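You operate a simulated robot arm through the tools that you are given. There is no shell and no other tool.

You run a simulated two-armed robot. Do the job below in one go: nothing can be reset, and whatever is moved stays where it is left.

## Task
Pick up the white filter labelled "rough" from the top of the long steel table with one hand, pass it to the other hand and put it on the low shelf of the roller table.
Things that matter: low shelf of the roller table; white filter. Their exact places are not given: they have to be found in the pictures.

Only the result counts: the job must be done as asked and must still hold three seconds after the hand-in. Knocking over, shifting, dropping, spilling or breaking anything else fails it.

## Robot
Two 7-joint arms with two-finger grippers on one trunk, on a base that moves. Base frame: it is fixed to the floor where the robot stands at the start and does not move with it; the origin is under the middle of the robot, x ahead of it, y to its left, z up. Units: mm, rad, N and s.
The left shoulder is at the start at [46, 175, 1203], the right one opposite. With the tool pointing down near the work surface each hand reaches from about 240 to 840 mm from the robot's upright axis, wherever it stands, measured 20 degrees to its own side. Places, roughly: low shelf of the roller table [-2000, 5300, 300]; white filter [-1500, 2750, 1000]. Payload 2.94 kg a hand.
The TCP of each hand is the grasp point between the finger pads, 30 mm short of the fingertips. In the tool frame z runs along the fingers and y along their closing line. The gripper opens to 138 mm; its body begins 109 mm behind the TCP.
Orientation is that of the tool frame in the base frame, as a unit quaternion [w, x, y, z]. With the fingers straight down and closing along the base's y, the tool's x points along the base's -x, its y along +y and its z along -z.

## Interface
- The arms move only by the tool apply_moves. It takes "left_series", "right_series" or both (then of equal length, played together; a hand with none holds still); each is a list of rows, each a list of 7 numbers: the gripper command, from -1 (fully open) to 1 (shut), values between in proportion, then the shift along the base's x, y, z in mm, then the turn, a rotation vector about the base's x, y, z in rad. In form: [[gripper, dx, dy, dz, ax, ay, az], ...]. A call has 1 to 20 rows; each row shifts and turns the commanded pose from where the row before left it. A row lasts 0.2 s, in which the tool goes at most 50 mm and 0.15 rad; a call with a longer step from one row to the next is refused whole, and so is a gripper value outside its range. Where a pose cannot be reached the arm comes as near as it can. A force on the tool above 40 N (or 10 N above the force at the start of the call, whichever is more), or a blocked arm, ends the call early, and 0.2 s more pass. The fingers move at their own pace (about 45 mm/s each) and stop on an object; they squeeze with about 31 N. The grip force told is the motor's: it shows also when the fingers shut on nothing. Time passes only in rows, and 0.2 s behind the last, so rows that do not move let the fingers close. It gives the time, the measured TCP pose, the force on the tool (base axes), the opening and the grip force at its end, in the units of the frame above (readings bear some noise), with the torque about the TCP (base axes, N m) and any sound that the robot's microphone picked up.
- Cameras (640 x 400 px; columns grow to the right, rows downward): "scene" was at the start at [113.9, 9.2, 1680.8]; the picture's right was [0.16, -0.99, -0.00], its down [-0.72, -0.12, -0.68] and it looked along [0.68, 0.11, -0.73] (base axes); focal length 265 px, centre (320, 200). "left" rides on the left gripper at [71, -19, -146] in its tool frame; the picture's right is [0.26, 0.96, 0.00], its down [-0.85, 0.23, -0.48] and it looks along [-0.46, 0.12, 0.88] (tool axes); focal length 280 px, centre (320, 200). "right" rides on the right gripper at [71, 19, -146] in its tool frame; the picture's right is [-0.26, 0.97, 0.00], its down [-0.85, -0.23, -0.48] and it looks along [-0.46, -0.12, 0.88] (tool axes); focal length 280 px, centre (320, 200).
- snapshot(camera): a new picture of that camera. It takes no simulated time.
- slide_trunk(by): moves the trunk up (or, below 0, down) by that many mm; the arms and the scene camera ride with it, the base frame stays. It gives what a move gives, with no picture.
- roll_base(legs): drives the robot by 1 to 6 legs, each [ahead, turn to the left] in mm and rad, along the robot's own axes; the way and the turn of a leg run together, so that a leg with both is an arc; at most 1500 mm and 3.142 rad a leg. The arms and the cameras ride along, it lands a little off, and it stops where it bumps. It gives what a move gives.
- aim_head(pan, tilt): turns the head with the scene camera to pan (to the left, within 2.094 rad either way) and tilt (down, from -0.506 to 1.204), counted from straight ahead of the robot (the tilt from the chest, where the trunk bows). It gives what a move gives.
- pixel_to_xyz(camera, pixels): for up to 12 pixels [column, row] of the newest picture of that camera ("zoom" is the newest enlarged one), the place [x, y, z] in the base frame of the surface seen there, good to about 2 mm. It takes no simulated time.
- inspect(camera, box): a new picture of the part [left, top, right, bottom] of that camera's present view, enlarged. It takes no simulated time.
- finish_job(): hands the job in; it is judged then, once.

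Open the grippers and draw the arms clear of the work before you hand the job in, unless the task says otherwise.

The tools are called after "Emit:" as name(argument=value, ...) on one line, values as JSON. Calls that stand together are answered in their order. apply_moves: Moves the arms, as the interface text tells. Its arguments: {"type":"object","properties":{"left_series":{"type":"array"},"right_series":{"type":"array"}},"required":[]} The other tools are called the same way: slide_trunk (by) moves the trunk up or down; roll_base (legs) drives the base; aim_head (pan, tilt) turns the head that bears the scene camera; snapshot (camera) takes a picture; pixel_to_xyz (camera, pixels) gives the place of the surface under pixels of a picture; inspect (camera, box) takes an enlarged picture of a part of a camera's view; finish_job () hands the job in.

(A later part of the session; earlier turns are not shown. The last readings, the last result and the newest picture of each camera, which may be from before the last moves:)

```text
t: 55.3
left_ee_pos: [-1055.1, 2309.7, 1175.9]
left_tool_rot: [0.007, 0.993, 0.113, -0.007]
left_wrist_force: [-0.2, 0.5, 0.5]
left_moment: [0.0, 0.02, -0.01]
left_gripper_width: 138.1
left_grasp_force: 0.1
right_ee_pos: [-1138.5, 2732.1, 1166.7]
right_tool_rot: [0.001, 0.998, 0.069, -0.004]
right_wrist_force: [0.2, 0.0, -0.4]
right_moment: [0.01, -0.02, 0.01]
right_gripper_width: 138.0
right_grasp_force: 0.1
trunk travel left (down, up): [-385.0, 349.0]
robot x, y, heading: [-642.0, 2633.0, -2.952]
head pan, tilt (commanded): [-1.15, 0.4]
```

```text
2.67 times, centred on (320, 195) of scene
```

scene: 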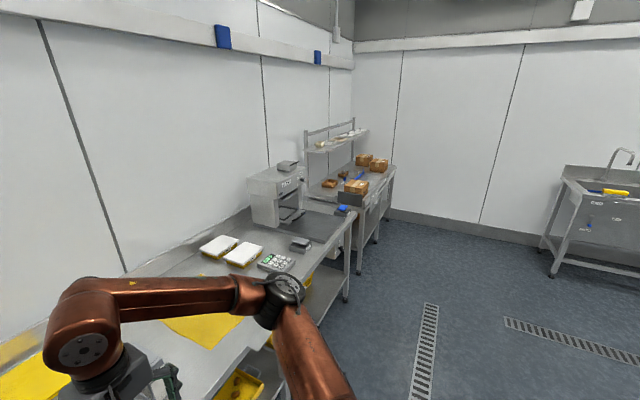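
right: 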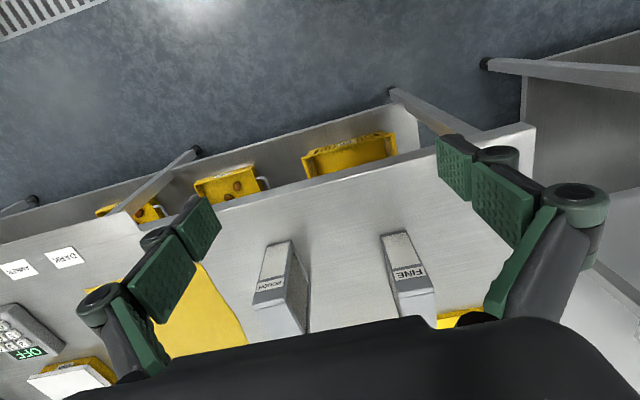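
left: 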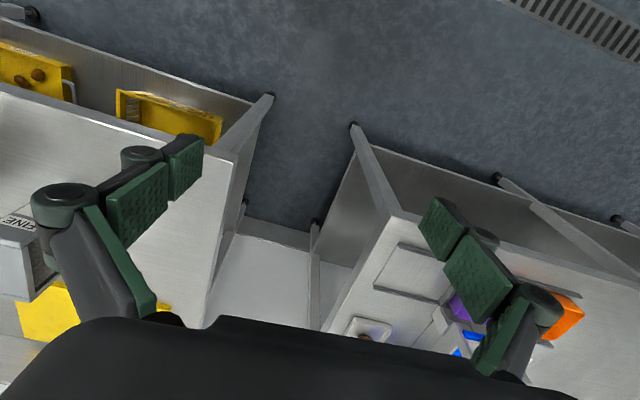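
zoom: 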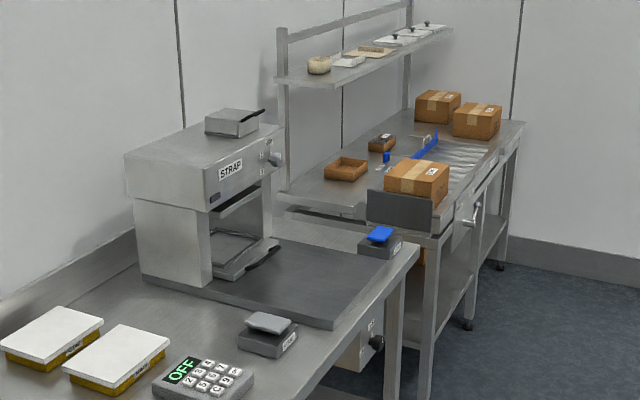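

The filter's depth is about 125 mm, so it is ~52×125×148 mm, centre near [-1454, 2836, 934]. To bring it into the right hand's range I shift the robot ~130 mm right and ~120 mm closer with a turn-drive-turn in short legs.

Emit:
roll_base(legs=[[0, -0.4], [0, -0.43], [175, 0], [0, 0.4], [0, 0.4]])

Emit:
aim_head(pan=0.0, tilt=1.2)

Emit:
snapshot(camera="scene")

Emit:
snapshot(camera="right")

```text
t: 61.7
left_ee_pos: [-1212.5, 2433.5, 1175.0]
left_tool_rot: [0.007, 0.996, 0.093, -0.007]
left_wrist_force: [-0.4, -0.2, 0.5]
left_moment: [-0.02, 0.03, 0.02]
left_gripper_width: 137.9
left_grasp_force: 0.0
right_ee_pos: [-1278.1, 2860.2, 1166.5]
right_tool_rot: [0.002, 0.999, 0.049, -0.004]
right_wrist_force: [0.7, -0.8, 0.1]
right_moment: [0.01, -0.01, -0.01]
right_gripper_width: 137.9
right_grasp_force: 0.0
trunk travel left (down, up): [-385.0, 349.0]
robot x, y, heading: [-786.8, 2740.0, -2.993]
head pan, tilt (commanded): [-1.15, 0.4]
```

```text
t: 63.0
left_ee_pos: [-1213.0, 2433.1, 1176.5]
left_tool_rot: [0.007, 0.996, 0.092, -0.007]
left_wrist_force: [-0.2, 0.1, -0.4]
left_moment: [0.04, -0.04, 0.02]
left_gripper_width: 137.9
left_grasp_force: 0.0
right_ee_pos: [-1277.4, 2861.0, 1166.9]
right_tool_rot: [0.002, 0.999, 0.05, -0.003]
right_wrist_force: [-0.2, 0.0, -0.2]
right_moment: [-0.02, -0.03, 0.0]
right_gripper_width: 137.9
right_grasp_force: 0.1
trunk travel left (down, up): [-385.0, 349.0]
robot x, y, heading: [-784.6, 2738.6, -2.992]
head pan, tilt (commanded): [0.0, 1.201]
```

```text
taken
```

scene: 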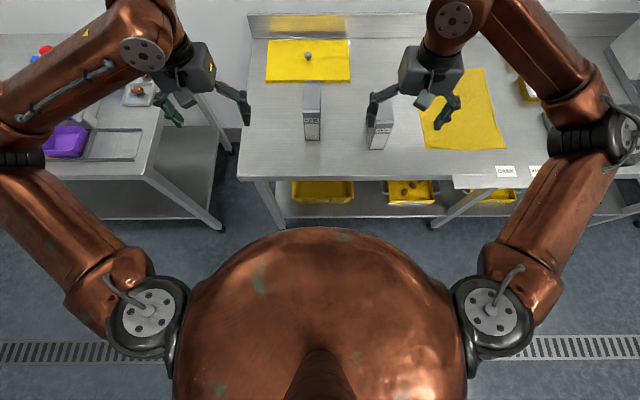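

```text
taken
```

right: 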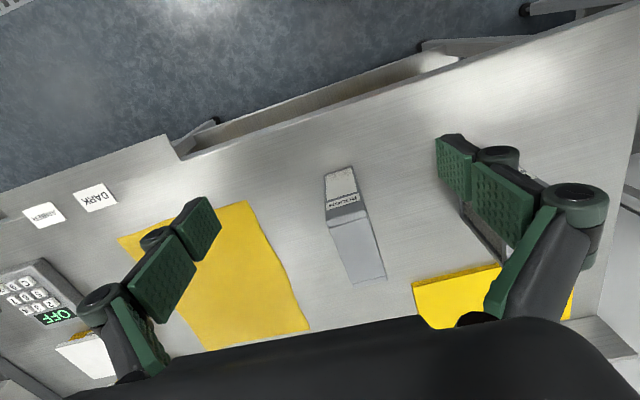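

The ROUGH filter is now in the right hand's view at (350,230). I measure its top-face corners precisely.

Emit:
inspect(camera="right", box=[300, 150, 420, 300])

Emit:
pixel_to_xyz(camera="right", pixels=[[330, 224], [361, 213], [351, 280], [383, 274], [345, 220], [366, 278], [356, 245], [326, 180], [352, 172], [340, 200], [375, 240], [335, 245]])

```text
2.67 times, centred on (360, 225) of right
```

zoom: 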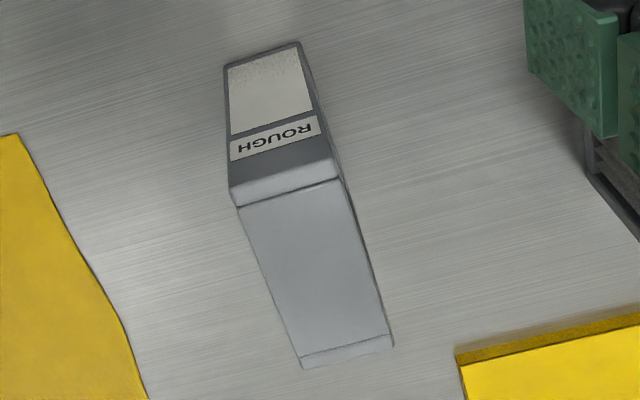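

```text
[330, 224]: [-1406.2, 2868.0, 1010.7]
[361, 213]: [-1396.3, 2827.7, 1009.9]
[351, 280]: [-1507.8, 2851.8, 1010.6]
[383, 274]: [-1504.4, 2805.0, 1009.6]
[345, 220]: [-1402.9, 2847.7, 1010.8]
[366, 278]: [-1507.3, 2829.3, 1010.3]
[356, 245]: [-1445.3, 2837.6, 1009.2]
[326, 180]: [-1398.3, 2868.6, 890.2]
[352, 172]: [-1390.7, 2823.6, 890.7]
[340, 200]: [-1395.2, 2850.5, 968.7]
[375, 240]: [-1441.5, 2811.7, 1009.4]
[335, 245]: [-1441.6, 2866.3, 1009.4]
```

The filter's top is at z≈1010 with centre ≈(-1455, 2836) and depth axis yawed ≈0.18 rad; I'll grip its top slightly behind centre at (-1476, 2834). I move the right hand above it at the present height and align its closing line.

Emit:
apply_moves(right_series=[[-1, -40, -5, 0, 0, 0, 0.016], [-1, -40, -5, 0, 0, 0, 0.016], [-1, -40, -6, 0, 0, 0, 0.016], [-1, -40, -6, 0, 0, 0, 0.016], [-1, -38, -5, 0, 0, 0, 0.016], [-1, 0, 0, 0, 0, 0, 0]])

Emit:
snapshot(camera="right")

Emit:
snapshot(camera="scene")

```text
t: 64.5
left_ee_pos: [-1212.7, 2434.5, 1175.4]
left_tool_rot: [0.007, 0.996, 0.092, -0.008]
left_wrist_force: [-0.2, 0.2, 0.0]
left_moment: [-0.01, 0.02, 0.02]
left_gripper_width: 137.9
left_grasp_force: 0.2
right_ee_pos: [-1476.5, 2835.7, 1166.5]
right_tool_rot: [0.001, 0.996, 0.091, -0.004]
right_wrist_force: [0.9, 0.2, 0.7]
right_moment: [-0.02, 0.04, 0.04]
right_gripper_width: 138.2
right_grasp_force: 0.0
trunk travel left (down, up): [-385.0, 349.0]
robot x, y, heading: [-785.4, 2739.4, -2.992]
head pan, tilt (commanded): [0.0, 1.201]
```

```text
taken
```

right: 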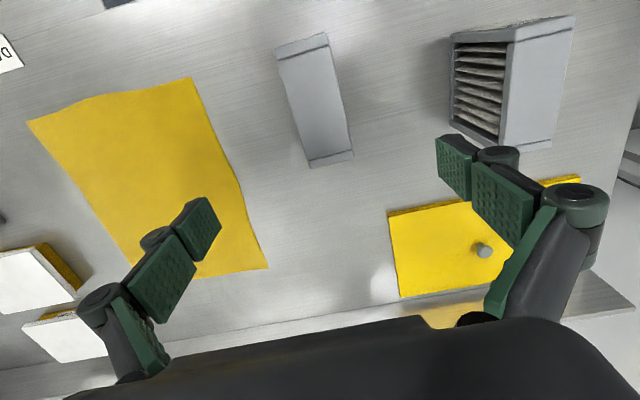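

```text
taken
```

scene: 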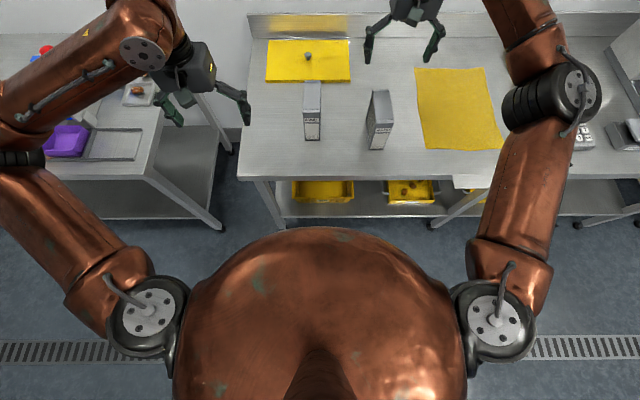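

The TCP axis projects to about (320,125), which lies mid-way on the filter's top (edges at 298 and 347 there). I check the edge directions once more with points on this picture.

Emit:
pixel_to_xyz(camera="right", pixels=[[284, 70], [304, 145], [335, 70], [347, 140], [305, 60], [330, 155], [297, 100], [340, 100], [315, 160], [345, 153], [283, 50], [325, 38]])

```text
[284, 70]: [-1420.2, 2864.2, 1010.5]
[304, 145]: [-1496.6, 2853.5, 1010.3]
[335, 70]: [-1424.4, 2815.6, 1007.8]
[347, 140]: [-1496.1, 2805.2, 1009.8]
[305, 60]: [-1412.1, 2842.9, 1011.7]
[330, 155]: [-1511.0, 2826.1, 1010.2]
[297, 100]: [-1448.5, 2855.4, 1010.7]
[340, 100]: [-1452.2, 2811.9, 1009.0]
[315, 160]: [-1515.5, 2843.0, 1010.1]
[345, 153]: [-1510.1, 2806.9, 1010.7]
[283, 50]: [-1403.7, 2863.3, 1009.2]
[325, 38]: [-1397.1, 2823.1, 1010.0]
```

Edges give a yaw of ≈0.155 and mid-line y≈2832.5 at the grip place, so I correct by -3 mm and -0.02 rad while descending to z≈990, fingers open.

Emit:
apply_moves(right_series=[[-1, 0, -3, -40, 0, 0, -0.02], [-1, 0, 0, -40, 0, 0, 0], [-1, 0, 0, -40, 0, 0, 0], [-1, 0, 0, -35, 0, 0, 0], [-1, 0, 0, -21, 0, 0, 0], [-1, 0, 0, 0, 0, 0, 0]])

Emit:
snapshot(camera="right")

Emit:
snapshot(camera="scene")

```text
t: 65.8
left_ee_pos: [-1213.8, 2433.9, 1174.9]
left_tool_rot: [0.007, 0.996, 0.093, -0.008]
left_wrist_force: [0.3, 0.5, 0.2]
left_moment: [0.01, 0.0, 0.04]
left_gripper_width: 137.8
left_grasp_force: 0.0
right_ee_pos: [-1475.3, 2833.3, 990.0]
right_tool_rot: [0.002, 0.997, 0.08, -0.004]
right_wrist_force: [-0.1, -0.9, 0.0]
right_moment: [-0.02, 0.01, -0.02]
right_gripper_width: 137.8
right_grasp_force: 0.0
trunk travel left (down, up): [-385.0, 349.0]
robot x, y, heading: [-785.3, 2740.3, -2.993]
head pan, tilt (commanded): [0.0, 1.201]
```

```text
taken
```

right: 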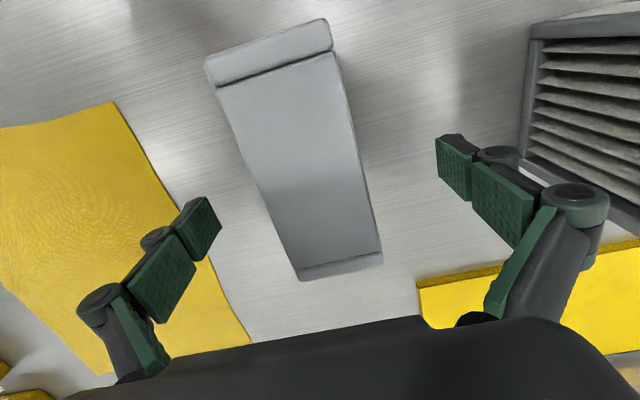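

```text
taken
```

scene: 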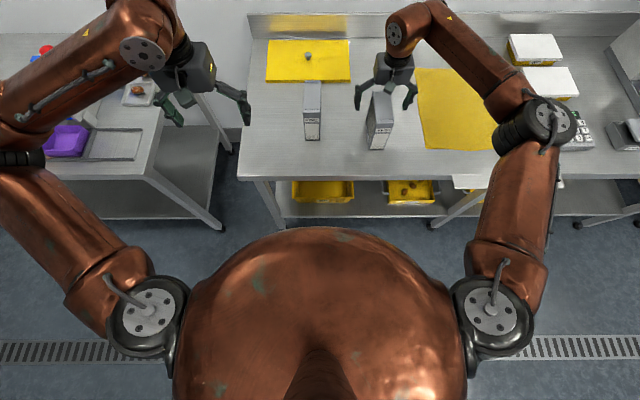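

The filter sits centred between the fingers (equal ~47 px to each edge along the closing line). I close the right gripper.

Emit:
apply_moves(right_series=[[1, 0, 0, 0, 0, 0, 0], [1, 0, 0, 0, 0, 0, 0], [1, 0, 0, 0, 0, 0, 0], [1, 0, 0, 0, 0, 0, 0], [1, 0, 0, 0, 0, 0, 0], [1, 0, 0, 0, 0, 0, 0], [1, 0, 0, 0, 0, 0, 0], [1, 0, 0, 0, 0, 0, 0]])

Emit:
snapshot(camera="right")

```text
t: 67.7
left_ee_pos: [-1212.6, 2434.6, 1174.5]
left_tool_rot: [0.007, 0.996, 0.093, -0.008]
left_wrist_force: [0.4, -0.3, -0.2]
left_moment: [-0.02, -0.05, 0.0]
left_gripper_width: 138.1
left_grasp_force: 0.1
right_ee_pos: [-1474.4, 2833.7, 992.0]
right_tool_rot: [0.002, 0.997, 0.08, -0.005]
right_wrist_force: [0.2, 0.4, 1.5]
right_moment: [-0.03, 0.0, 0.05]
right_gripper_width: 53.3
right_grasp_force: 31.4
trunk travel left (down, up): [-385.0, 349.0]
robot x, y, heading: [-788.6, 2741.0, -2.992]
head pan, tilt (commanded): [0.0, 1.201]
```

```text
taken
```

right: 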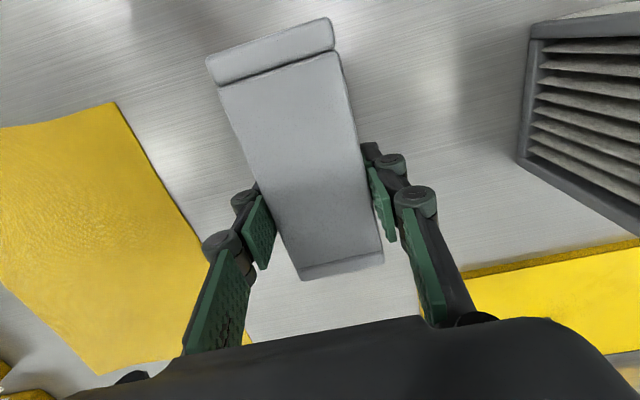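

The fingers hold at 53.3 mm with 31 N. I lift gently by 30 mm to weigh and check the grip.

Emit:
apply_moves(right_series=[[1, 0, 0, 6, 0, 0, 0], [1, 0, 0, 12, 0, 0, 0], [1, 0, 0, 12, 0, 0, 0], [1, 0, 0, 0, 0, 0, 0], [1, 0, 0, 0, 0, 0, 0]])

Emit:
snapshot(camera="right")

Emit:
snapshot(camera="scene")

```text
t: 68.8
left_ee_pos: [-1213.2, 2433.3, 1176.2]
left_tool_rot: [0.006, 0.996, 0.093, -0.006]
left_wrist_force: [0.0, 0.2, -0.3]
left_moment: [0.03, 0.0, 0.0]
left_gripper_width: 138.1
left_grasp_force: 0.0
right_ee_pos: [-1475.9, 2832.3, 1018.9]
right_tool_rot: [0.002, 0.997, 0.081, -0.004]
right_wrist_force: [-0.6, -0.7, -2.1]
right_moment: [0.02, 0.01, -0.05]
right_gripper_width: 53.2
right_grasp_force: 30.7
trunk travel left (down, up): [-385.0, 349.0]
robot x, y, heading: [-781.3, 2742.9, -2.988]
head pan, tilt (commanded): [0.0, 1.201]
```

```text
taken
```

right: 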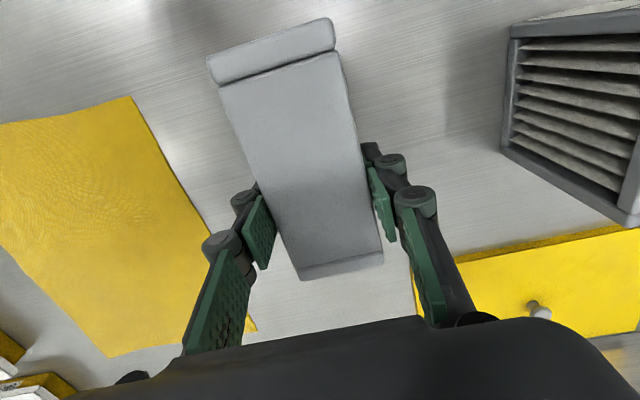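

```text
taken
```

scene: 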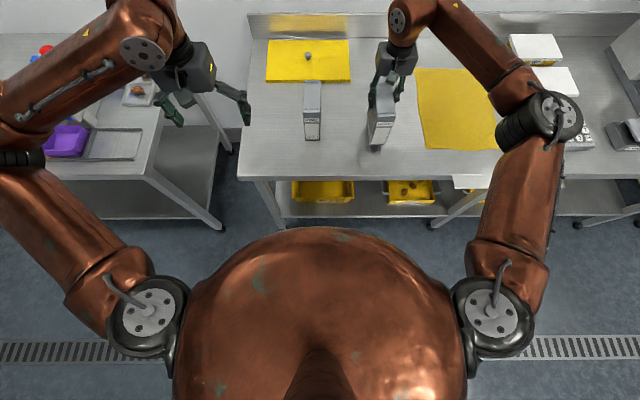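

The filter hangs firmly (only ~2–3 N weight, no slip in the view). I lift it to ~1200 mm, clear of the FINE filter.

Emit:
apply_moves(right_series=[[1, 0, 0, 20, 0, 0, 0], [1, 0, 0, 35, 0, 0, 0], [1, 0, 0, 35, 0, 0, 0], [1, 0, 0, 35, 0, 0, 0], [1, 0, 0, 35, 0, 0, 0], [1, 0, 0, 20, 0, 0, 0], [1, 0, 0, 0, 0, 0, 0]])

Emit:
roll_base(legs=[[-80, 0], [-80, 0], [-80, 0]])

Emit:
snapshot(camera="scene")

Emit:
snapshot(camera="right")

```text
t: 70.5
left_ee_pos: [-1213.0, 2433.9, 1175.9]
left_tool_rot: [0.007, 0.996, 0.093, -0.008]
left_wrist_force: [-0.1, -0.5, 0.2]
left_moment: [-0.02, -0.02, -0.02]
left_gripper_width: 137.9
left_grasp_force: 0.0
right_ee_pos: [-1473.7, 2831.7, 1199.5]
right_tool_rot: [0.002, 0.997, 0.08, -0.003]
right_wrist_force: [0.9, -0.5, -2.0]
right_moment: [0.03, 0.01, -0.01]
right_gripper_width: 53.2
right_grasp_force: 31.5
trunk travel left (down, up): [-385.0, 349.0]
robot x, y, heading: [-786.8, 2741.7, -2.99]
head pan, tilt (commanded): [0.0, 1.201]
```

```text
t: 72.4
left_ee_pos: [-1051.8, 2458.9, 1175.8]
left_tool_rot: [0.008, 0.995, 0.094, -0.008]
left_wrist_force: [1.6, 1.1, -1.1]
left_moment: [-0.08, 0.14, 0.0]
left_gripper_width: 138.1
left_grasp_force: 0.0
right_ee_pos: [-1313.8, 2858.6, 1203.5]
right_tool_rot: [0.0, 0.997, 0.077, -0.005]
right_wrist_force: [1.3, 0.4, -1.6]
right_moment: [0.04, 0.23, -0.02]
right_gripper_width: 53.4
right_grasp_force: 31.0
trunk travel left (down, up): [-385.0, 349.0]
robot x, y, heading: [-628.2, 2761.2, -2.99]
head pan, tilt (commanded): [0.0, 1.201]
stopped in leg 3: the robot was blocked; the commanded pose is now the measured one
```

```text
taken
```

scene: 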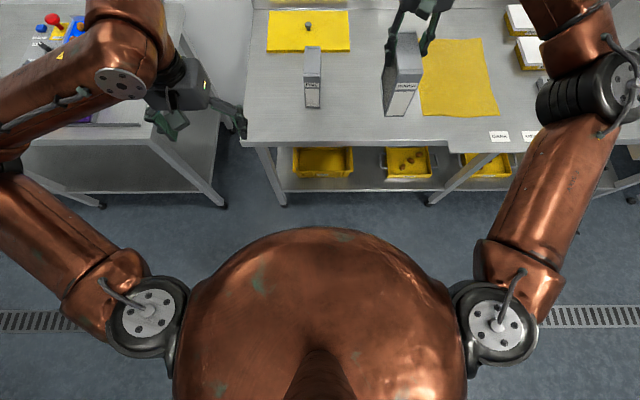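

```text
taken
```

right: 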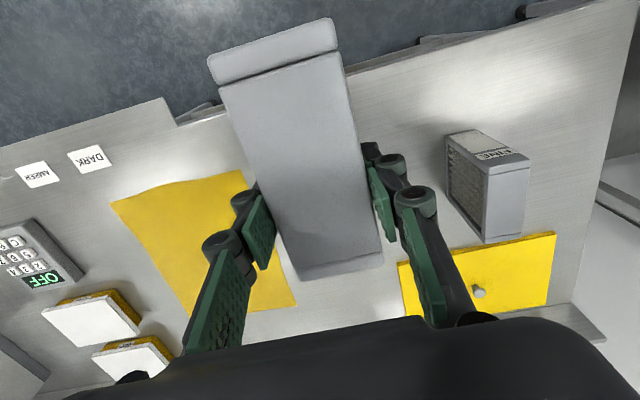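

The third back-step stopped as "blocked" at v≈177. I look behind on both sides to see whether the robot's rear touches the machine across the aisle.

Emit:
aim_head(pan=2.09, tilt=0.9)

Emit:
snapshot(camera="scene")

Emit:
pixel_to_xyz(camera="scene", pixels=[[50, 150], [100, 200], [150, 250], [200, 150], [250, 200], [300, 100], [350, 150], [100, 300], [50, 350], [150, 180], [60, 250], [200, 220]])

Emit:
aim_head(pan=-2.09, tilt=0.9)

Emit:
snapshot(camera="scene")

Emit:
pixel_to_xyz(camera="scene", pixels=[[400, 150], [450, 200], [500, 250], [550, 300], [600, 200], [600, 300], [500, 150], [550, 150], [450, 300], [400, 250], [620, 380], [520, 350]])

```text
t: 74.4
left_ee_pos: [-1040.1, 2460.3, 1179.9]
left_tool_rot: [0.009, 0.995, 0.094, -0.013]
left_wrist_force: [0.2, -0.3, -0.1]
left_moment: [-0.02, 0.0, 0.02]
left_gripper_width: 138.0
left_grasp_force: 0.1
right_ee_pos: [-1301.2, 2860.5, 1207.0]
right_tool_rot: [-0.001, 0.997, 0.079, -0.01]
right_wrist_force: [-0.1, -0.1, -0.7]
right_moment: [0.04, 0.02, -0.01]
right_gripper_width: 53.1
right_grasp_force: 31.1
trunk travel left (down, up): [-385.0, 349.0]
robot x, y, heading: [-631.6, 2762.2, -2.991]
head pan, tilt (commanded): [2.089, 0.901]
```

```text
taken
```

scene: 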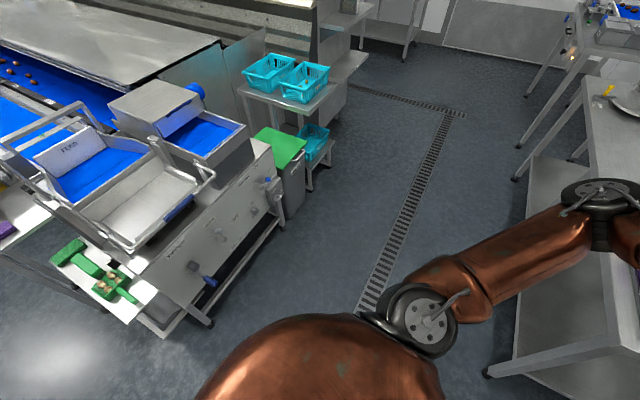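

```text
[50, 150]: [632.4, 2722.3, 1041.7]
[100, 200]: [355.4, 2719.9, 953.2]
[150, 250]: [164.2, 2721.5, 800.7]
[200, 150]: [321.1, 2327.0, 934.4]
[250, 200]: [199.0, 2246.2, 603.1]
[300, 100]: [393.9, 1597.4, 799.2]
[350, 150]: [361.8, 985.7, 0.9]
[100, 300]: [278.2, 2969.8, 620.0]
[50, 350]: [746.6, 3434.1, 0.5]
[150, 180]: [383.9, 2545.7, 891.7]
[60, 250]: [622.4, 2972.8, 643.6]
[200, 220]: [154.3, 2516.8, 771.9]
```

```text
t: 77.8
left_ee_pos: [-1029.6, 2460.7, 1181.4]
left_tool_rot: [0.01, 0.995, 0.093, -0.019]
left_wrist_force: [-0.7, -1.3, -0.3]
left_moment: [0.04, -0.02, -0.04]
left_gripper_width: 137.8
left_grasp_force: 0.0
right_ee_pos: [-1290.2, 2861.2, 1211.7]
right_tool_rot: [0.001, 0.997, 0.078, -0.015]
right_wrist_force: [-0.3, -1.2, -2.5]
right_moment: [0.01, 0.03, 0.01]
right_gripper_width: 53.3
right_grasp_force: 31.0
trunk travel left (down, up): [-385.0, 349.0]
robot x, y, heading: [-627.8, 2763.7, -2.989]
head pan, tilt (commanded): [-2.089, 0.901]
```

```text
taken
```

scene: 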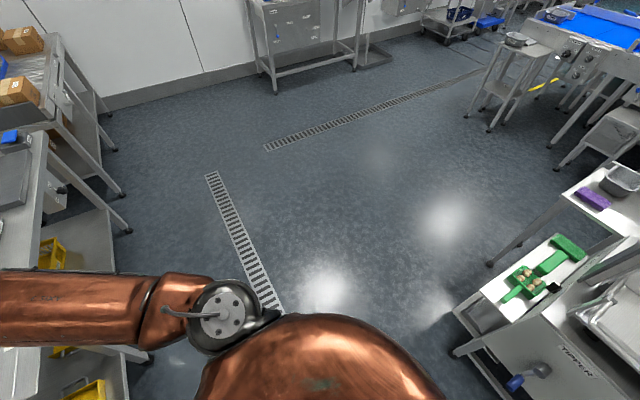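

```text
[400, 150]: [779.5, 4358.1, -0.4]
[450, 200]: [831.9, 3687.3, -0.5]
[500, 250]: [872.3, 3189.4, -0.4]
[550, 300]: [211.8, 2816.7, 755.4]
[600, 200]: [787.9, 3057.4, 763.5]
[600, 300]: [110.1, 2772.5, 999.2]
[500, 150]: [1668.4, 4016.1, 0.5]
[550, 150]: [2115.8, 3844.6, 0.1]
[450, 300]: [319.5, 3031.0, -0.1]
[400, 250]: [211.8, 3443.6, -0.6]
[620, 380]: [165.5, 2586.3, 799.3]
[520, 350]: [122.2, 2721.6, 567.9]
```

The hands drift slowly backward (~10 mm per reading) with no command. I hold still a moment to see whether the drift continues and check the camera's true tilt with floor points.

Emit:
apply_moves(right_series=[[1, 0, 0, 0, 0, 0, 0], [1, 0, 0, 0, 0, 0, 0], [1, 0, 0, 0, 0, 0, 0], [1, 0, 0, 0, 0, 0, 0], [1, 0, 0, 0, 0, 0, 0]])

Emit:
aim_head(pan=-1.57, tilt=0.8)

Emit:
snapshot(camera="scene")

Emit:
pixel_to_xyz(camera="scene", pixels=[[320, 50], [320, 100], [320, 150], [320, 200], [320, 250], [420, 100], [420, 150], [420, 200], [420, 250], [400, 100], [500, 150], [500, 200]])

```text
t: 79.0
left_ee_pos: [-1029.2, 2461.4, 1181.5]
left_tool_rot: [0.01, 0.995, 0.093, -0.019]
left_wrist_force: [-0.1, -0.7, 0.9]
left_moment: [0.0, 0.02, -0.01]
left_gripper_width: 138.2
left_grasp_force: 0.0
right_ee_pos: [-1290.3, 2862.7, 1211.2]
right_tool_rot: [0.0, 0.997, 0.078, -0.015]
right_wrist_force: [-0.4, -0.5, -1.5]
right_moment: [-0.02, 0.06, 0.0]
right_gripper_width: 53.1
right_grasp_force: 31.2
trunk travel left (down, up): [-385.0, 349.0]
robot x, y, heading: [-629.4, 2766.0, -2.994]
head pan, tilt (commanded): [-2.089, 0.901]
```

```text
t: 79.9
left_ee_pos: [-1029.8, 2460.4, 1182.0]
left_tool_rot: [0.01, 0.995, 0.094, -0.018]
left_wrist_force: [-0.8, -0.2, 0.2]
left_moment: [-0.02, 0.01, 0.02]
left_gripper_width: 138.2
left_grasp_force: 0.2
right_ee_pos: [-1290.1, 2862.1, 1211.5]
right_tool_rot: [0.0, 0.997, 0.078, -0.015]
right_wrist_force: [-0.4, -0.5, -0.7]
right_moment: [0.01, 0.04, 0.0]
right_gripper_width: 53.1
right_grasp_force: 31.2
trunk travel left (down, up): [-385.0, 349.0]
robot x, y, heading: [-631.4, 2764.9, -2.993]
head pan, tilt (commanded): [-1.571, 0.799]
```

```text
taken
```

scene: 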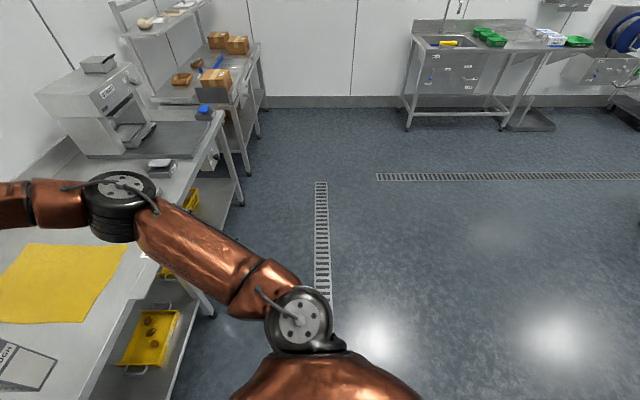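

```text
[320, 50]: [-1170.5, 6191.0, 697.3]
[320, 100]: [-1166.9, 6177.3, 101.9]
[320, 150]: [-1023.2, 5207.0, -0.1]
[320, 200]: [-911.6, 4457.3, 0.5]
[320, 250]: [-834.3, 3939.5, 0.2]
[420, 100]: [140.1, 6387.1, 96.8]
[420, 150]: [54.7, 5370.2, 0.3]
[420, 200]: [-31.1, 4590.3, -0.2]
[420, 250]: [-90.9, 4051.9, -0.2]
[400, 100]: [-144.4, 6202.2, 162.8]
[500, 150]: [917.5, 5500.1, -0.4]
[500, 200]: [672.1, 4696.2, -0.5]
```

The head is level (row-200 floor line is parallel to the robot's axis), so only the arms had shifted a little and the drift has stopped. I bring the filter to the robot's middle (X≈640, Y≈0), turned 0.7 rad clockwise so its front face looks toward the left hand.

Emit:
apply_moves(right_series=[[1, 4, -24, -2, 0.0024, -0.03, -0.07], [1, 4, -32, -2, 0, 0, -0.11], [1, 4, -32, -2, 0, 0, -0.12], [1, 4, -32, -2, 0, 0, -0.12], [1, 4, -32, -2, 0, 0, -0.12], [1, 4, -28, -1, 0, 0, -0.1], [1, 2, -12, 0, 0, 0, -0.06], [1, 0, 0, 0, 0, 0, 0]])

Emit:
aim_head(pan=0.0, tilt=1.0)

Emit:
snapshot(camera="scene")

Emit:
snapshot(camera="right")

```text
t: 81.7
left_ee_pos: [-1028.9, 2460.3, 1182.1]
left_tool_rot: [0.01, 0.995, 0.093, -0.018]
left_wrist_force: [-0.9, 0.7, 0.2]
left_moment: [-0.01, 0.01, -0.01]
left_gripper_width: 137.9
left_grasp_force: 0.1
right_ee_pos: [-1262.8, 2668.2, 1199.3]
right_tool_rot: [0.0, 0.963, -0.269, 0.0]
right_wrist_force: [-0.2, -0.1, -2.5]
right_moment: [0.02, 0.03, 0.02]
right_gripper_width: 53.2
right_grasp_force: 30.9
trunk travel left (down, up): [-385.0, 349.0]
robot x, y, heading: [-631.8, 2764.9, -2.994]
head pan, tilt (commanded): [-1.571, 0.799]
```

```text
t: 83.4
left_ee_pos: [-1029.2, 2460.7, 1182.3]
left_tool_rot: [0.01, 0.995, 0.094, -0.018]
left_wrist_force: [0.0, -0.1, 0.2]
left_moment: [0.0, 0.01, 0.03]
left_gripper_width: 138.0
left_grasp_force: 0.1
right_ee_pos: [-1262.5, 2668.7, 1201.3]
right_tool_rot: [0.0, 0.963, -0.268, 0.001]
right_wrist_force: [0.2, 0.6, -2.8]
right_moment: [-0.01, 0.06, -0.01]
right_gripper_width: 53.1
right_grasp_force: 31.4
trunk travel left (down, up): [-385.0, 349.0]
robot x, y, heading: [-630.3, 2763.8, -2.991]
head pan, tilt (commanded): [0.0, 1.0]
```

```text
taken
```

scene: 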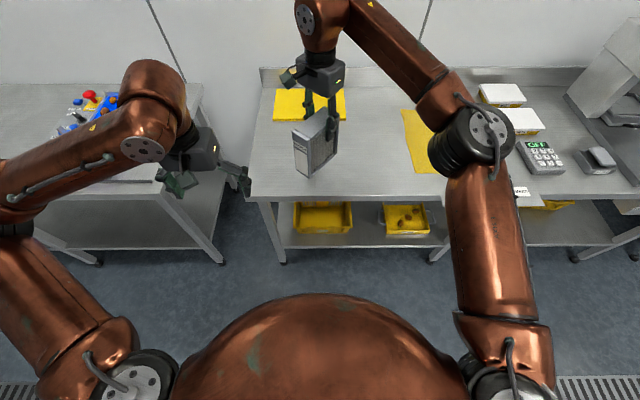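

```text
taken
```

right: 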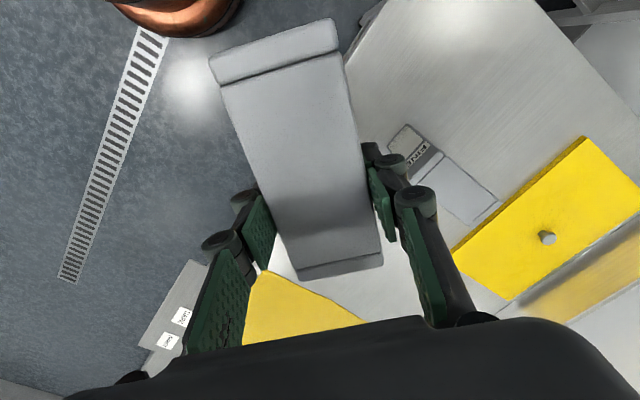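

The filter is held at the robot's middle with its label face toward the left hand. Next the left hand moves to a pre-grasp spot near [-1133, 2590, 1195], first yawing -0.73 rad.

Emit:
apply_moves(left_series=[[-1, -14, 18, 2, 0.0235, -0.036, -0.09], [-1, -18, 22, 2, 0, 0, -0.128], [-1, -18, 22, 2, 0, 0, -0.128], [-1, -18, 22, 2, 0, 0, -0.128], [-1, -18, 22, 2, 0, 0, -0.128], [-1, -18, 24, 3, 0, 0, -0.129], [-1, 0, 0, 0, 0, 0, 0]])

Emit:
snapshot(camera="scene")

Emit:
snapshot(camera="left")

```text
t: 85.0
left_ee_pos: [-1133.4, 2589.4, 1193.9]
left_tool_rot: [-0.001, 0.963, -0.269, 0.0]
left_wrist_force: [-0.5, -0.9, -0.7]
left_moment: [0.04, 0.03, 0.05]
left_gripper_width: 137.9
left_grasp_force: 0.1
right_ee_pos: [-1261.8, 2668.4, 1201.0]
right_tool_rot: [0.0, 0.963, -0.268, -0.002]
right_wrist_force: [-0.9, -1.3, -0.9]
right_moment: [0.07, 0.0, 0.02]
right_gripper_width: 53.4
right_grasp_force: 31.1
trunk travel left (down, up): [-385.0, 349.0]
robot x, y, heading: [-629.2, 2762.8, -2.991]
head pan, tilt (commanded): [0.0, 1.0]
```

```text
taken
```

scene: 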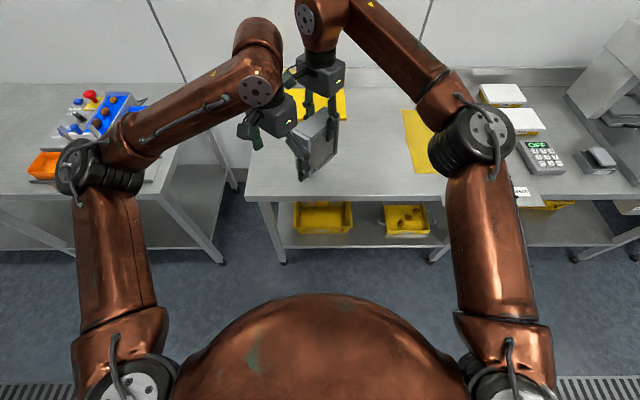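

```text
taken
```

left: 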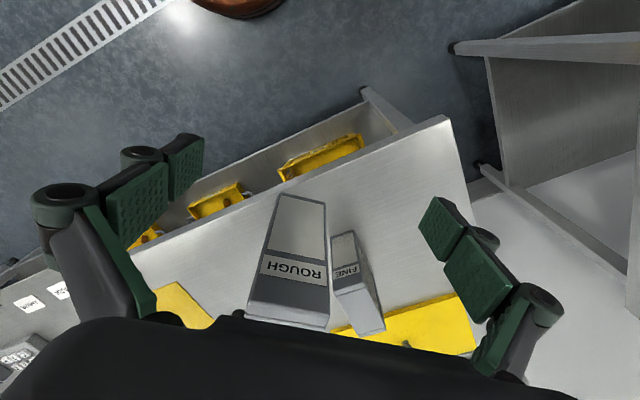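

The left camera shows the ROUGH label face squarely ahead at (290,265). I now pitch the left tool up by 60° about its closing axis, keeping the TCP in place.

Emit:
apply_moves(left_series=[[-1, 0, 0, 0, 0.05, 0.083, 0], [-1, 0, 0, 0, 0.0677, 0.1121, 0], [-1, 0, 0, 0, 0.0677, 0.1121, 0], [-1, 0, 0, 0, 0.0677, 0.1121, 0], [-1, 0, 0, 0, 0, 0, 0]])

Emit:
snapshot(camera="scene")

Emit:
snapshot(camera="left")

```text
t: 86.2
left_ee_pos: [-1132.7, 2592.0, 1194.3]
left_tool_rot: [-0.067, 0.934, -0.262, -0.233]
left_wrist_force: [-0.5, 0.0, -0.1]
left_moment: [-0.01, 0.01, 0.01]
left_gripper_width: 138.0
left_grasp_force: 0.0
right_ee_pos: [-1262.9, 2670.0, 1201.1]
right_tool_rot: [0.0, 0.963, -0.268, 0.0]
right_wrist_force: [-0.5, 0.1, -1.3]
right_moment: [-0.02, 0.0, -0.01]
right_gripper_width: 53.3
right_grasp_force: 31.0
trunk travel left (down, up): [-385.0, 349.0]
robot x, y, heading: [-629.9, 2764.7, -2.989]
head pan, tilt (commanded): [0.0, 1.0]
```

```text
taken
```

scene: 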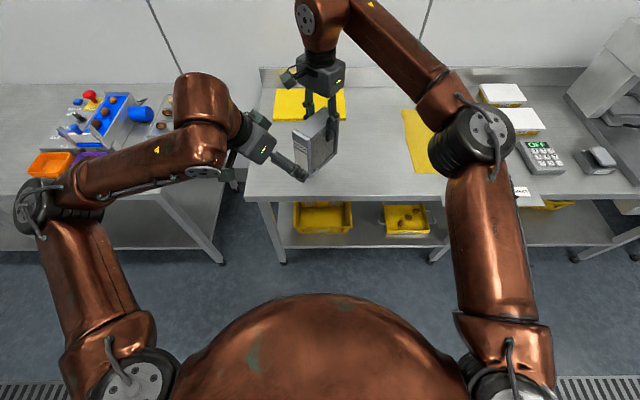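

```text
taken
```

left: 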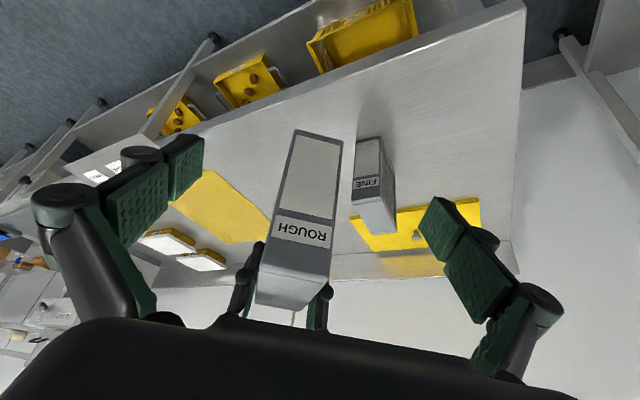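

The pitch proceeds cleanly (0.49 rad so far). I add the remaining 0.56 rad.

Emit:
apply_moves(left_series=[[-1, 0, 0, 0, 0.072, 0.1192, 0], [-1, 0, 0, 0, 0.072, 0.1192, 0], [-1, 0, 0, 0, 0.072, 0.1192, 0], [-1, 0, 0, 0, 0.072, 0.1192, 0], [-1, 0, 0, 0, 0, 0, 0]])

Emit:
snapshot(camera="scene")

Emit:
snapshot(camera="left")

```text
t: 87.4
left_ee_pos: [-1150.9, 2609.1, 1220.5]
left_tool_rot: [-0.13, 0.836, -0.242, -0.476]
left_wrist_force: [0.1, -0.1, 0.1]
left_moment: [0.0, 0.01, -0.02]
left_gripper_width: 138.3
left_grasp_force: 0.0
left hand out of reach, approached as far as the arm can: row 3, 4
right_ee_pos: [-1262.5, 2668.7, 1200.7]
right_tool_rot: [-0.001, 0.963, -0.269, 0.0]
right_wrist_force: [0.0, -0.8, -1.6]
right_moment: [0.02, 0.05, 0.03]
right_gripper_width: 53.5
right_grasp_force: 31.4
trunk travel left (down, up): [-385.0, 349.0]
robot x, y, heading: [-629.8, 2768.0, -2.99]
head pan, tilt (commanded): [0.0, 1.0]
```

```text
taken
```

scene: 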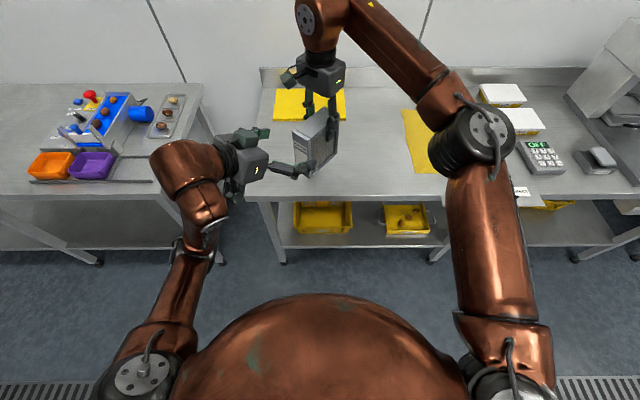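

```text
taken
```

left: 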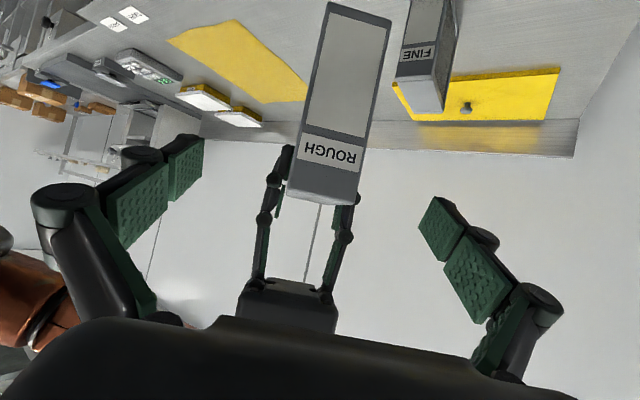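

The arm is a bit too folded at this spot (last rows reported out of reach, TCP at [-1151, 2609, 1220]). Moving along the approach direction makes it reachable, so I advance 35 mm and check.

Emit:
apply_moves(left_series=[[-1, -9, 5, -6, 0, 0, 0], [-1, -9, 5, -6, 0, 0, 0], [-1, -8, 5, -5, 0, 0, 0], [-1, 0, 0, 0, 0, 0, 0], [-1, 0, 0, 0, 0, 0, 0]])

Emit:
snapshot(camera="scene")

Emit:
snapshot(camera="left")

```text
t: 88.6
left_ee_pos: [-1177.2, 2626.9, 1202.5]
left_tool_rot: [-0.136, 0.834, -0.233, -0.481]
left_wrist_force: [-0.1, 0.0, -1.1]
left_moment: [0.01, 0.01, -0.02]
left_gripper_width: 137.9
left_grasp_force: 0.0
right_ee_pos: [-1263.2, 2669.8, 1201.2]
right_tool_rot: [0.0, 0.963, -0.268, 0.0]
right_wrist_force: [-0.2, 0.4, -1.5]
right_moment: [0.02, 0.04, 0.02]
right_gripper_width: 53.4
right_grasp_force: 31.1
trunk travel left (down, up): [-385.0, 349.0]
robot x, y, heading: [-632.7, 2761.6, -2.989]
head pan, tilt (commanded): [0.0, 1.0]
```

```text
taken
```

scene: 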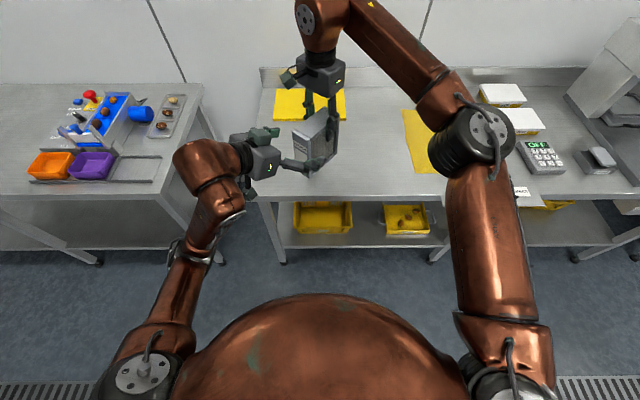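

```text
taken
```

left: 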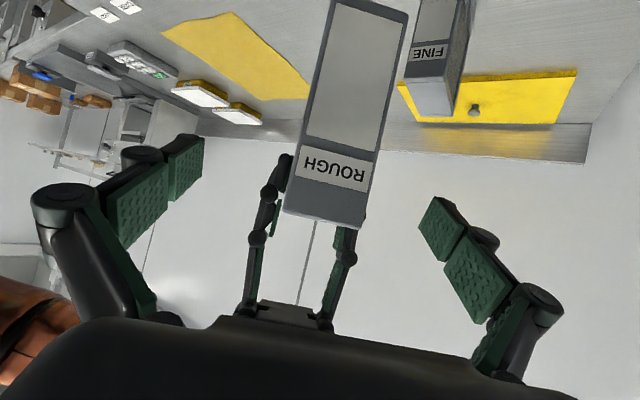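

Orientation is now as wanted (tool axis (-0.74, 0.45, -0.50)). I measure the filter's front-face edges in this left picture to align the closing line.

Emit:
inspect(camera="left", box=[260, 0, 440, 240])

Emit:
pixel_to_xyz(camera="left", pixels=[[315, 75], [393, 75], [305, 125], [382, 125], [296, 165], [374, 168], [290, 200], [365, 210], [340, 10], [395, 20], [330, 215], [345, 100]])

```text
1.67 times, centred on (350, 120) of left
```

zoom: 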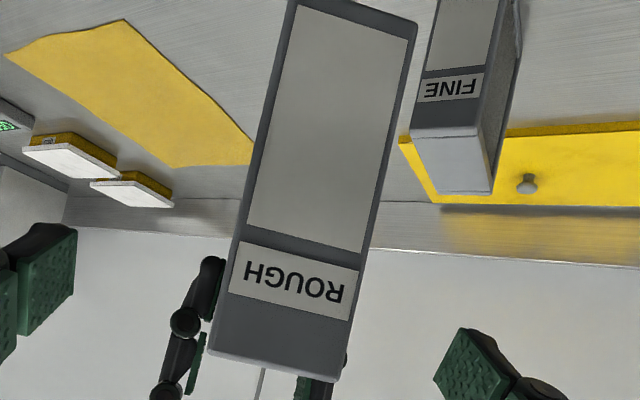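

```text
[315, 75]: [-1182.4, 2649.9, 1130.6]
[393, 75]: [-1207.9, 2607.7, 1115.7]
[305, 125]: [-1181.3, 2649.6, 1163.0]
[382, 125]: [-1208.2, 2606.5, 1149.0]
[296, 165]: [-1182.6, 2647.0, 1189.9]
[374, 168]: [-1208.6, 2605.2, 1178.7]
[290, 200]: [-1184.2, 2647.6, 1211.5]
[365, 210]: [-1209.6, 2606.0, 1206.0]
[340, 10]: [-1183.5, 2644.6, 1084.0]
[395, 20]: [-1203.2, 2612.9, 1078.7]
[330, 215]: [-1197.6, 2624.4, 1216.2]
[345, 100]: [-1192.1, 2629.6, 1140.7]
```

Front-face edges lie at (-1182,2650) and (-1209,2607), so the target left TCP is about [-1240, 2655, 1125]; I need 8 mm lateral and 38 mm down before sliding in. I do that plus half of the approach.

Emit:
apply_moves(left_series=[[-1, -2, -3.5, -19, 0, 0, 0], [-1, -2.3, -3.6, -19, 0, 0, 0], [-1, -14.6, 8.9, -9.9, 0, 0, 0], [-1, -14.6, 8.9, -9.9, 0, 0, 0], [-1, 0, 0, 0, 0, 0, 0]])

Emit:
snapshot(camera="left")

Emit:
inspect(camera="scene", box=[200, 60, 400, 220])

```text
t: 89.8
left_ee_pos: [-1212.8, 2637.5, 1144.2]
left_tool_rot: [-0.135, 0.834, -0.233, -0.481]
left_wrist_force: [0.2, 0.5, 0.6]
left_moment: [0.01, 0.0, 0.01]
left_gripper_width: 138.0
left_grasp_force: 0.0
right_ee_pos: [-1263.4, 2669.2, 1200.7]
right_tool_rot: [0.0, 0.964, -0.267, 0.0]
right_wrist_force: [-0.5, 0.4, -1.6]
right_moment: [0.0, 0.03, 0.0]
right_gripper_width: 53.2
right_grasp_force: 31.4
trunk travel left (down, up): [-385.0, 349.0]
robot x, y, heading: [-630.3, 2765.1, -2.996]
head pan, tilt (commanded): [0.0, 1.0]
```

```text
taken
```

left: 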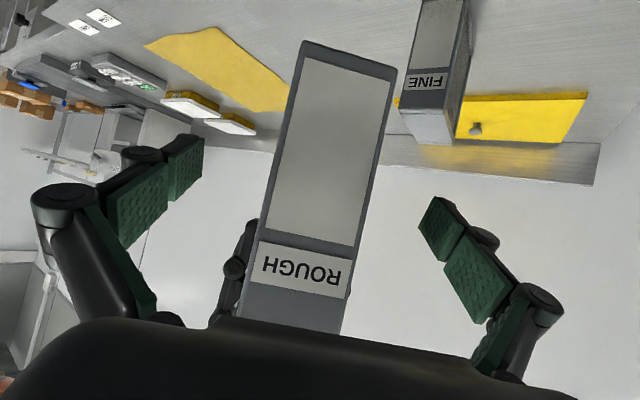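

```text
2.50 times, centred on (300, 140) of scene
```

zoom: 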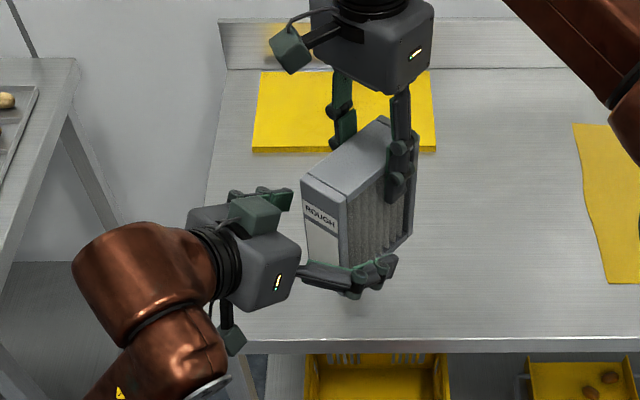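

The left fingers straddle the filter cleanly (TCP 20 mm behind the front face, ~1 mm off centre). I slide in another 35 mm along the tool axis.

Emit:
apply_moves(left_series=[[-1, -12.7, 8.4, -8.8, 0, 0, 0], [-1, -12.7, 8.4, -8.8, 0, 0, 0], [-1, 0, 0, 0, 0, 0, 0]])

Emit:
snapshot(camera="left")

Emit:
inspect(camera="scene", box=[200, 60, 400, 220])

Emit:
pixel_to_xyz(camera="left", pixels=[[285, 130], [370, 130], [280, 165], [362, 165], [275, 200], [355, 200], [320, 200], [330, 90]])

```text
t: 90.6
left_ee_pos: [-1238.1, 2651.4, 1126.5]
left_tool_rot: [-0.134, 0.835, -0.232, -0.481]
left_wrist_force: [1.0, -0.1, -0.9]
left_moment: [0.01, 0.02, 0.04]
left_gripper_width: 138.1
left_grasp_force: 0.1
right_ee_pos: [-1262.6, 2669.1, 1200.6]
right_tool_rot: [0.0, 0.963, -0.269, 0.0]
right_wrist_force: [0.1, -0.6, -1.9]
right_moment: [0.02, 0.04, 0.02]
right_gripper_width: 53.1
right_grasp_force: 31.0
trunk travel left (down, up): [-385.0, 349.0]
robot x, y, heading: [-628.1, 2765.6, -2.992]
head pan, tilt (commanded): [0.0, 1.0]
```

```text
taken
```

left: 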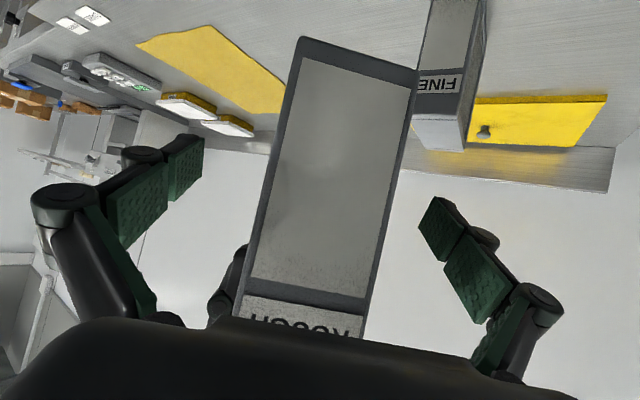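

```text
2.50 times, centred on (300, 140) of scene
```

zoom: 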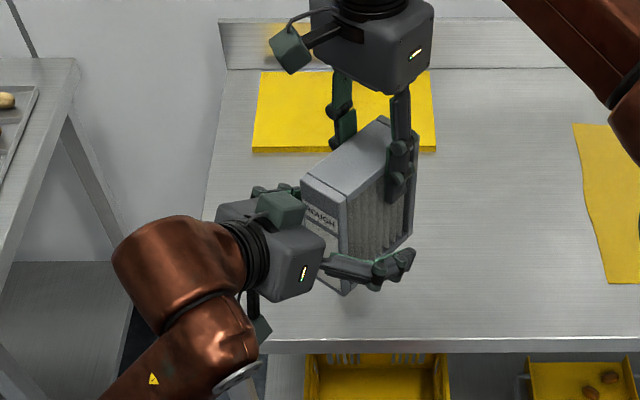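

```text
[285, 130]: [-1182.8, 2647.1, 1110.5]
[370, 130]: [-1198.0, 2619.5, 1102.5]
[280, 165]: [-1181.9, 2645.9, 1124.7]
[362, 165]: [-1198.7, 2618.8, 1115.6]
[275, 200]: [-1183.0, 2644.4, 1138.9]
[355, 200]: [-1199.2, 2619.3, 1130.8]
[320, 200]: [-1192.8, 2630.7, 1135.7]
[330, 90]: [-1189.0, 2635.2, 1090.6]
```

Left TCP is about 50 mm behind the front face and 2–3 mm off the filter's mid-line; I correct that (+1.3, +2.1) and close the left gripper while the right keeps holding.

Emit:
apply_moves(left_series=[[-1, 1.3, 2.1, 0, 0, 0, 0], [0.2, 0, 0, 0, 0, 0, 0], [0.2, 0, 0, 0, 0, 0, 0], [0.2, 0, 0, 0, 0, 0, 0], [0.2, 0, 0, 0, 0, 0, 0]])

Emit:
snapshot(camera="left")

Emit:
inspect(camera="scene", box=[200, 60, 400, 220])

```text
t: 91.8
left_ee_pos: [-1236.0, 2654.7, 1126.5]
left_tool_rot: [-0.136, 0.834, -0.233, -0.482]
left_wrist_force: [-0.6, 0.4, 0.1]
left_moment: [0.0, -0.01, 0.01]
left_gripper_width: 55.3
left_grasp_force: 0.1
right_ee_pos: [-1263.1, 2669.2, 1200.9]
right_tool_rot: [0.0, 0.964, -0.268, 0.0]
right_wrist_force: [0.1, 0.7, -1.6]
right_moment: [0.03, 0.0, 0.0]
right_gripper_width: 53.5
right_grasp_force: 31.4
trunk travel left (down, up): [-385.0, 349.0]
robot x, y, heading: [-630.8, 2763.6, -2.992]
head pan, tilt (commanded): [0.0, 1.0]
```

```text
taken
```

left: 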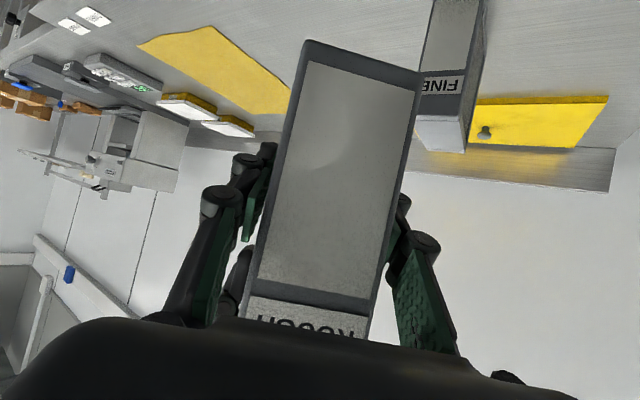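

```text
2.50 times, centred on (300, 140) of scene
```

zoom: 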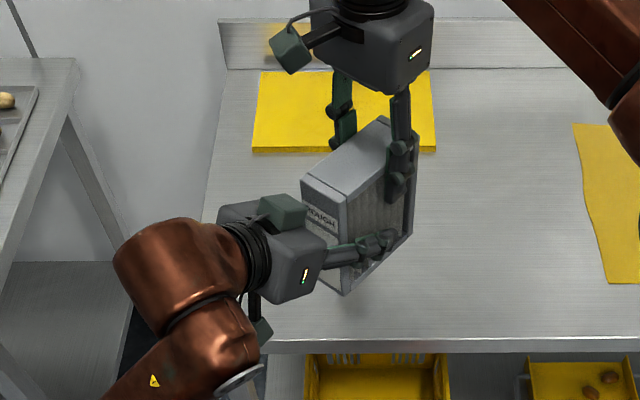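

The left fingers are at 55 mm with no force, evenly beside the filter. I close fully to grip.

Emit:
apply_moves(left_series=[[1, 0, 0, 0, 0, 0, 0], [1, 0, 0, 0, 0, 0, 0], [1, 0, 0, 0, 0, 0, 0], [1, 0, 0, 0, 0, 0, 0]], right_series=[[1, 0, 0, 0, 0, 0, 0], [1, 0, 0, 0, 0, 0, 0], [1, 0, 0, 0, 0, 0, 0], [1, 0, 0, 0, 0, 0, 0]])

Emit:
inspect(camera="scene", box=[200, 60, 400, 220])

```text
t: 92.8
left_ee_pos: [-1236.4, 2654.3, 1124.9]
left_tool_rot: [-0.135, 0.834, -0.233, -0.481]
left_wrist_force: [-3.7, -5.1, -0.3]
left_moment: [0.16, -0.13, 0.21]
left_gripper_width: 53.4
left_grasp_force: 31.0
right_ee_pos: [-1264.2, 2670.0, 1201.2]
right_tool_rot: [0.0, 0.963, -0.268, 0.0]
right_wrist_force: [2.7, 4.7, -2.6]
right_moment: [0.24, -0.11, -0.05]
right_gripper_width: 53.1
right_grasp_force: 30.9
trunk travel left (down, up): [-385.0, 349.0]
robot x, y, heading: [-633.6, 2766.3, -2.991]
head pan, tilt (commanded): [0.0, 1.0]
```

```text
2.50 times, centred on (300, 140) of scene
```

zoom: 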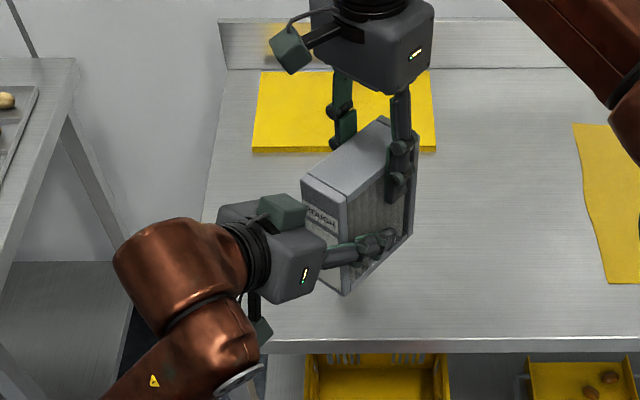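

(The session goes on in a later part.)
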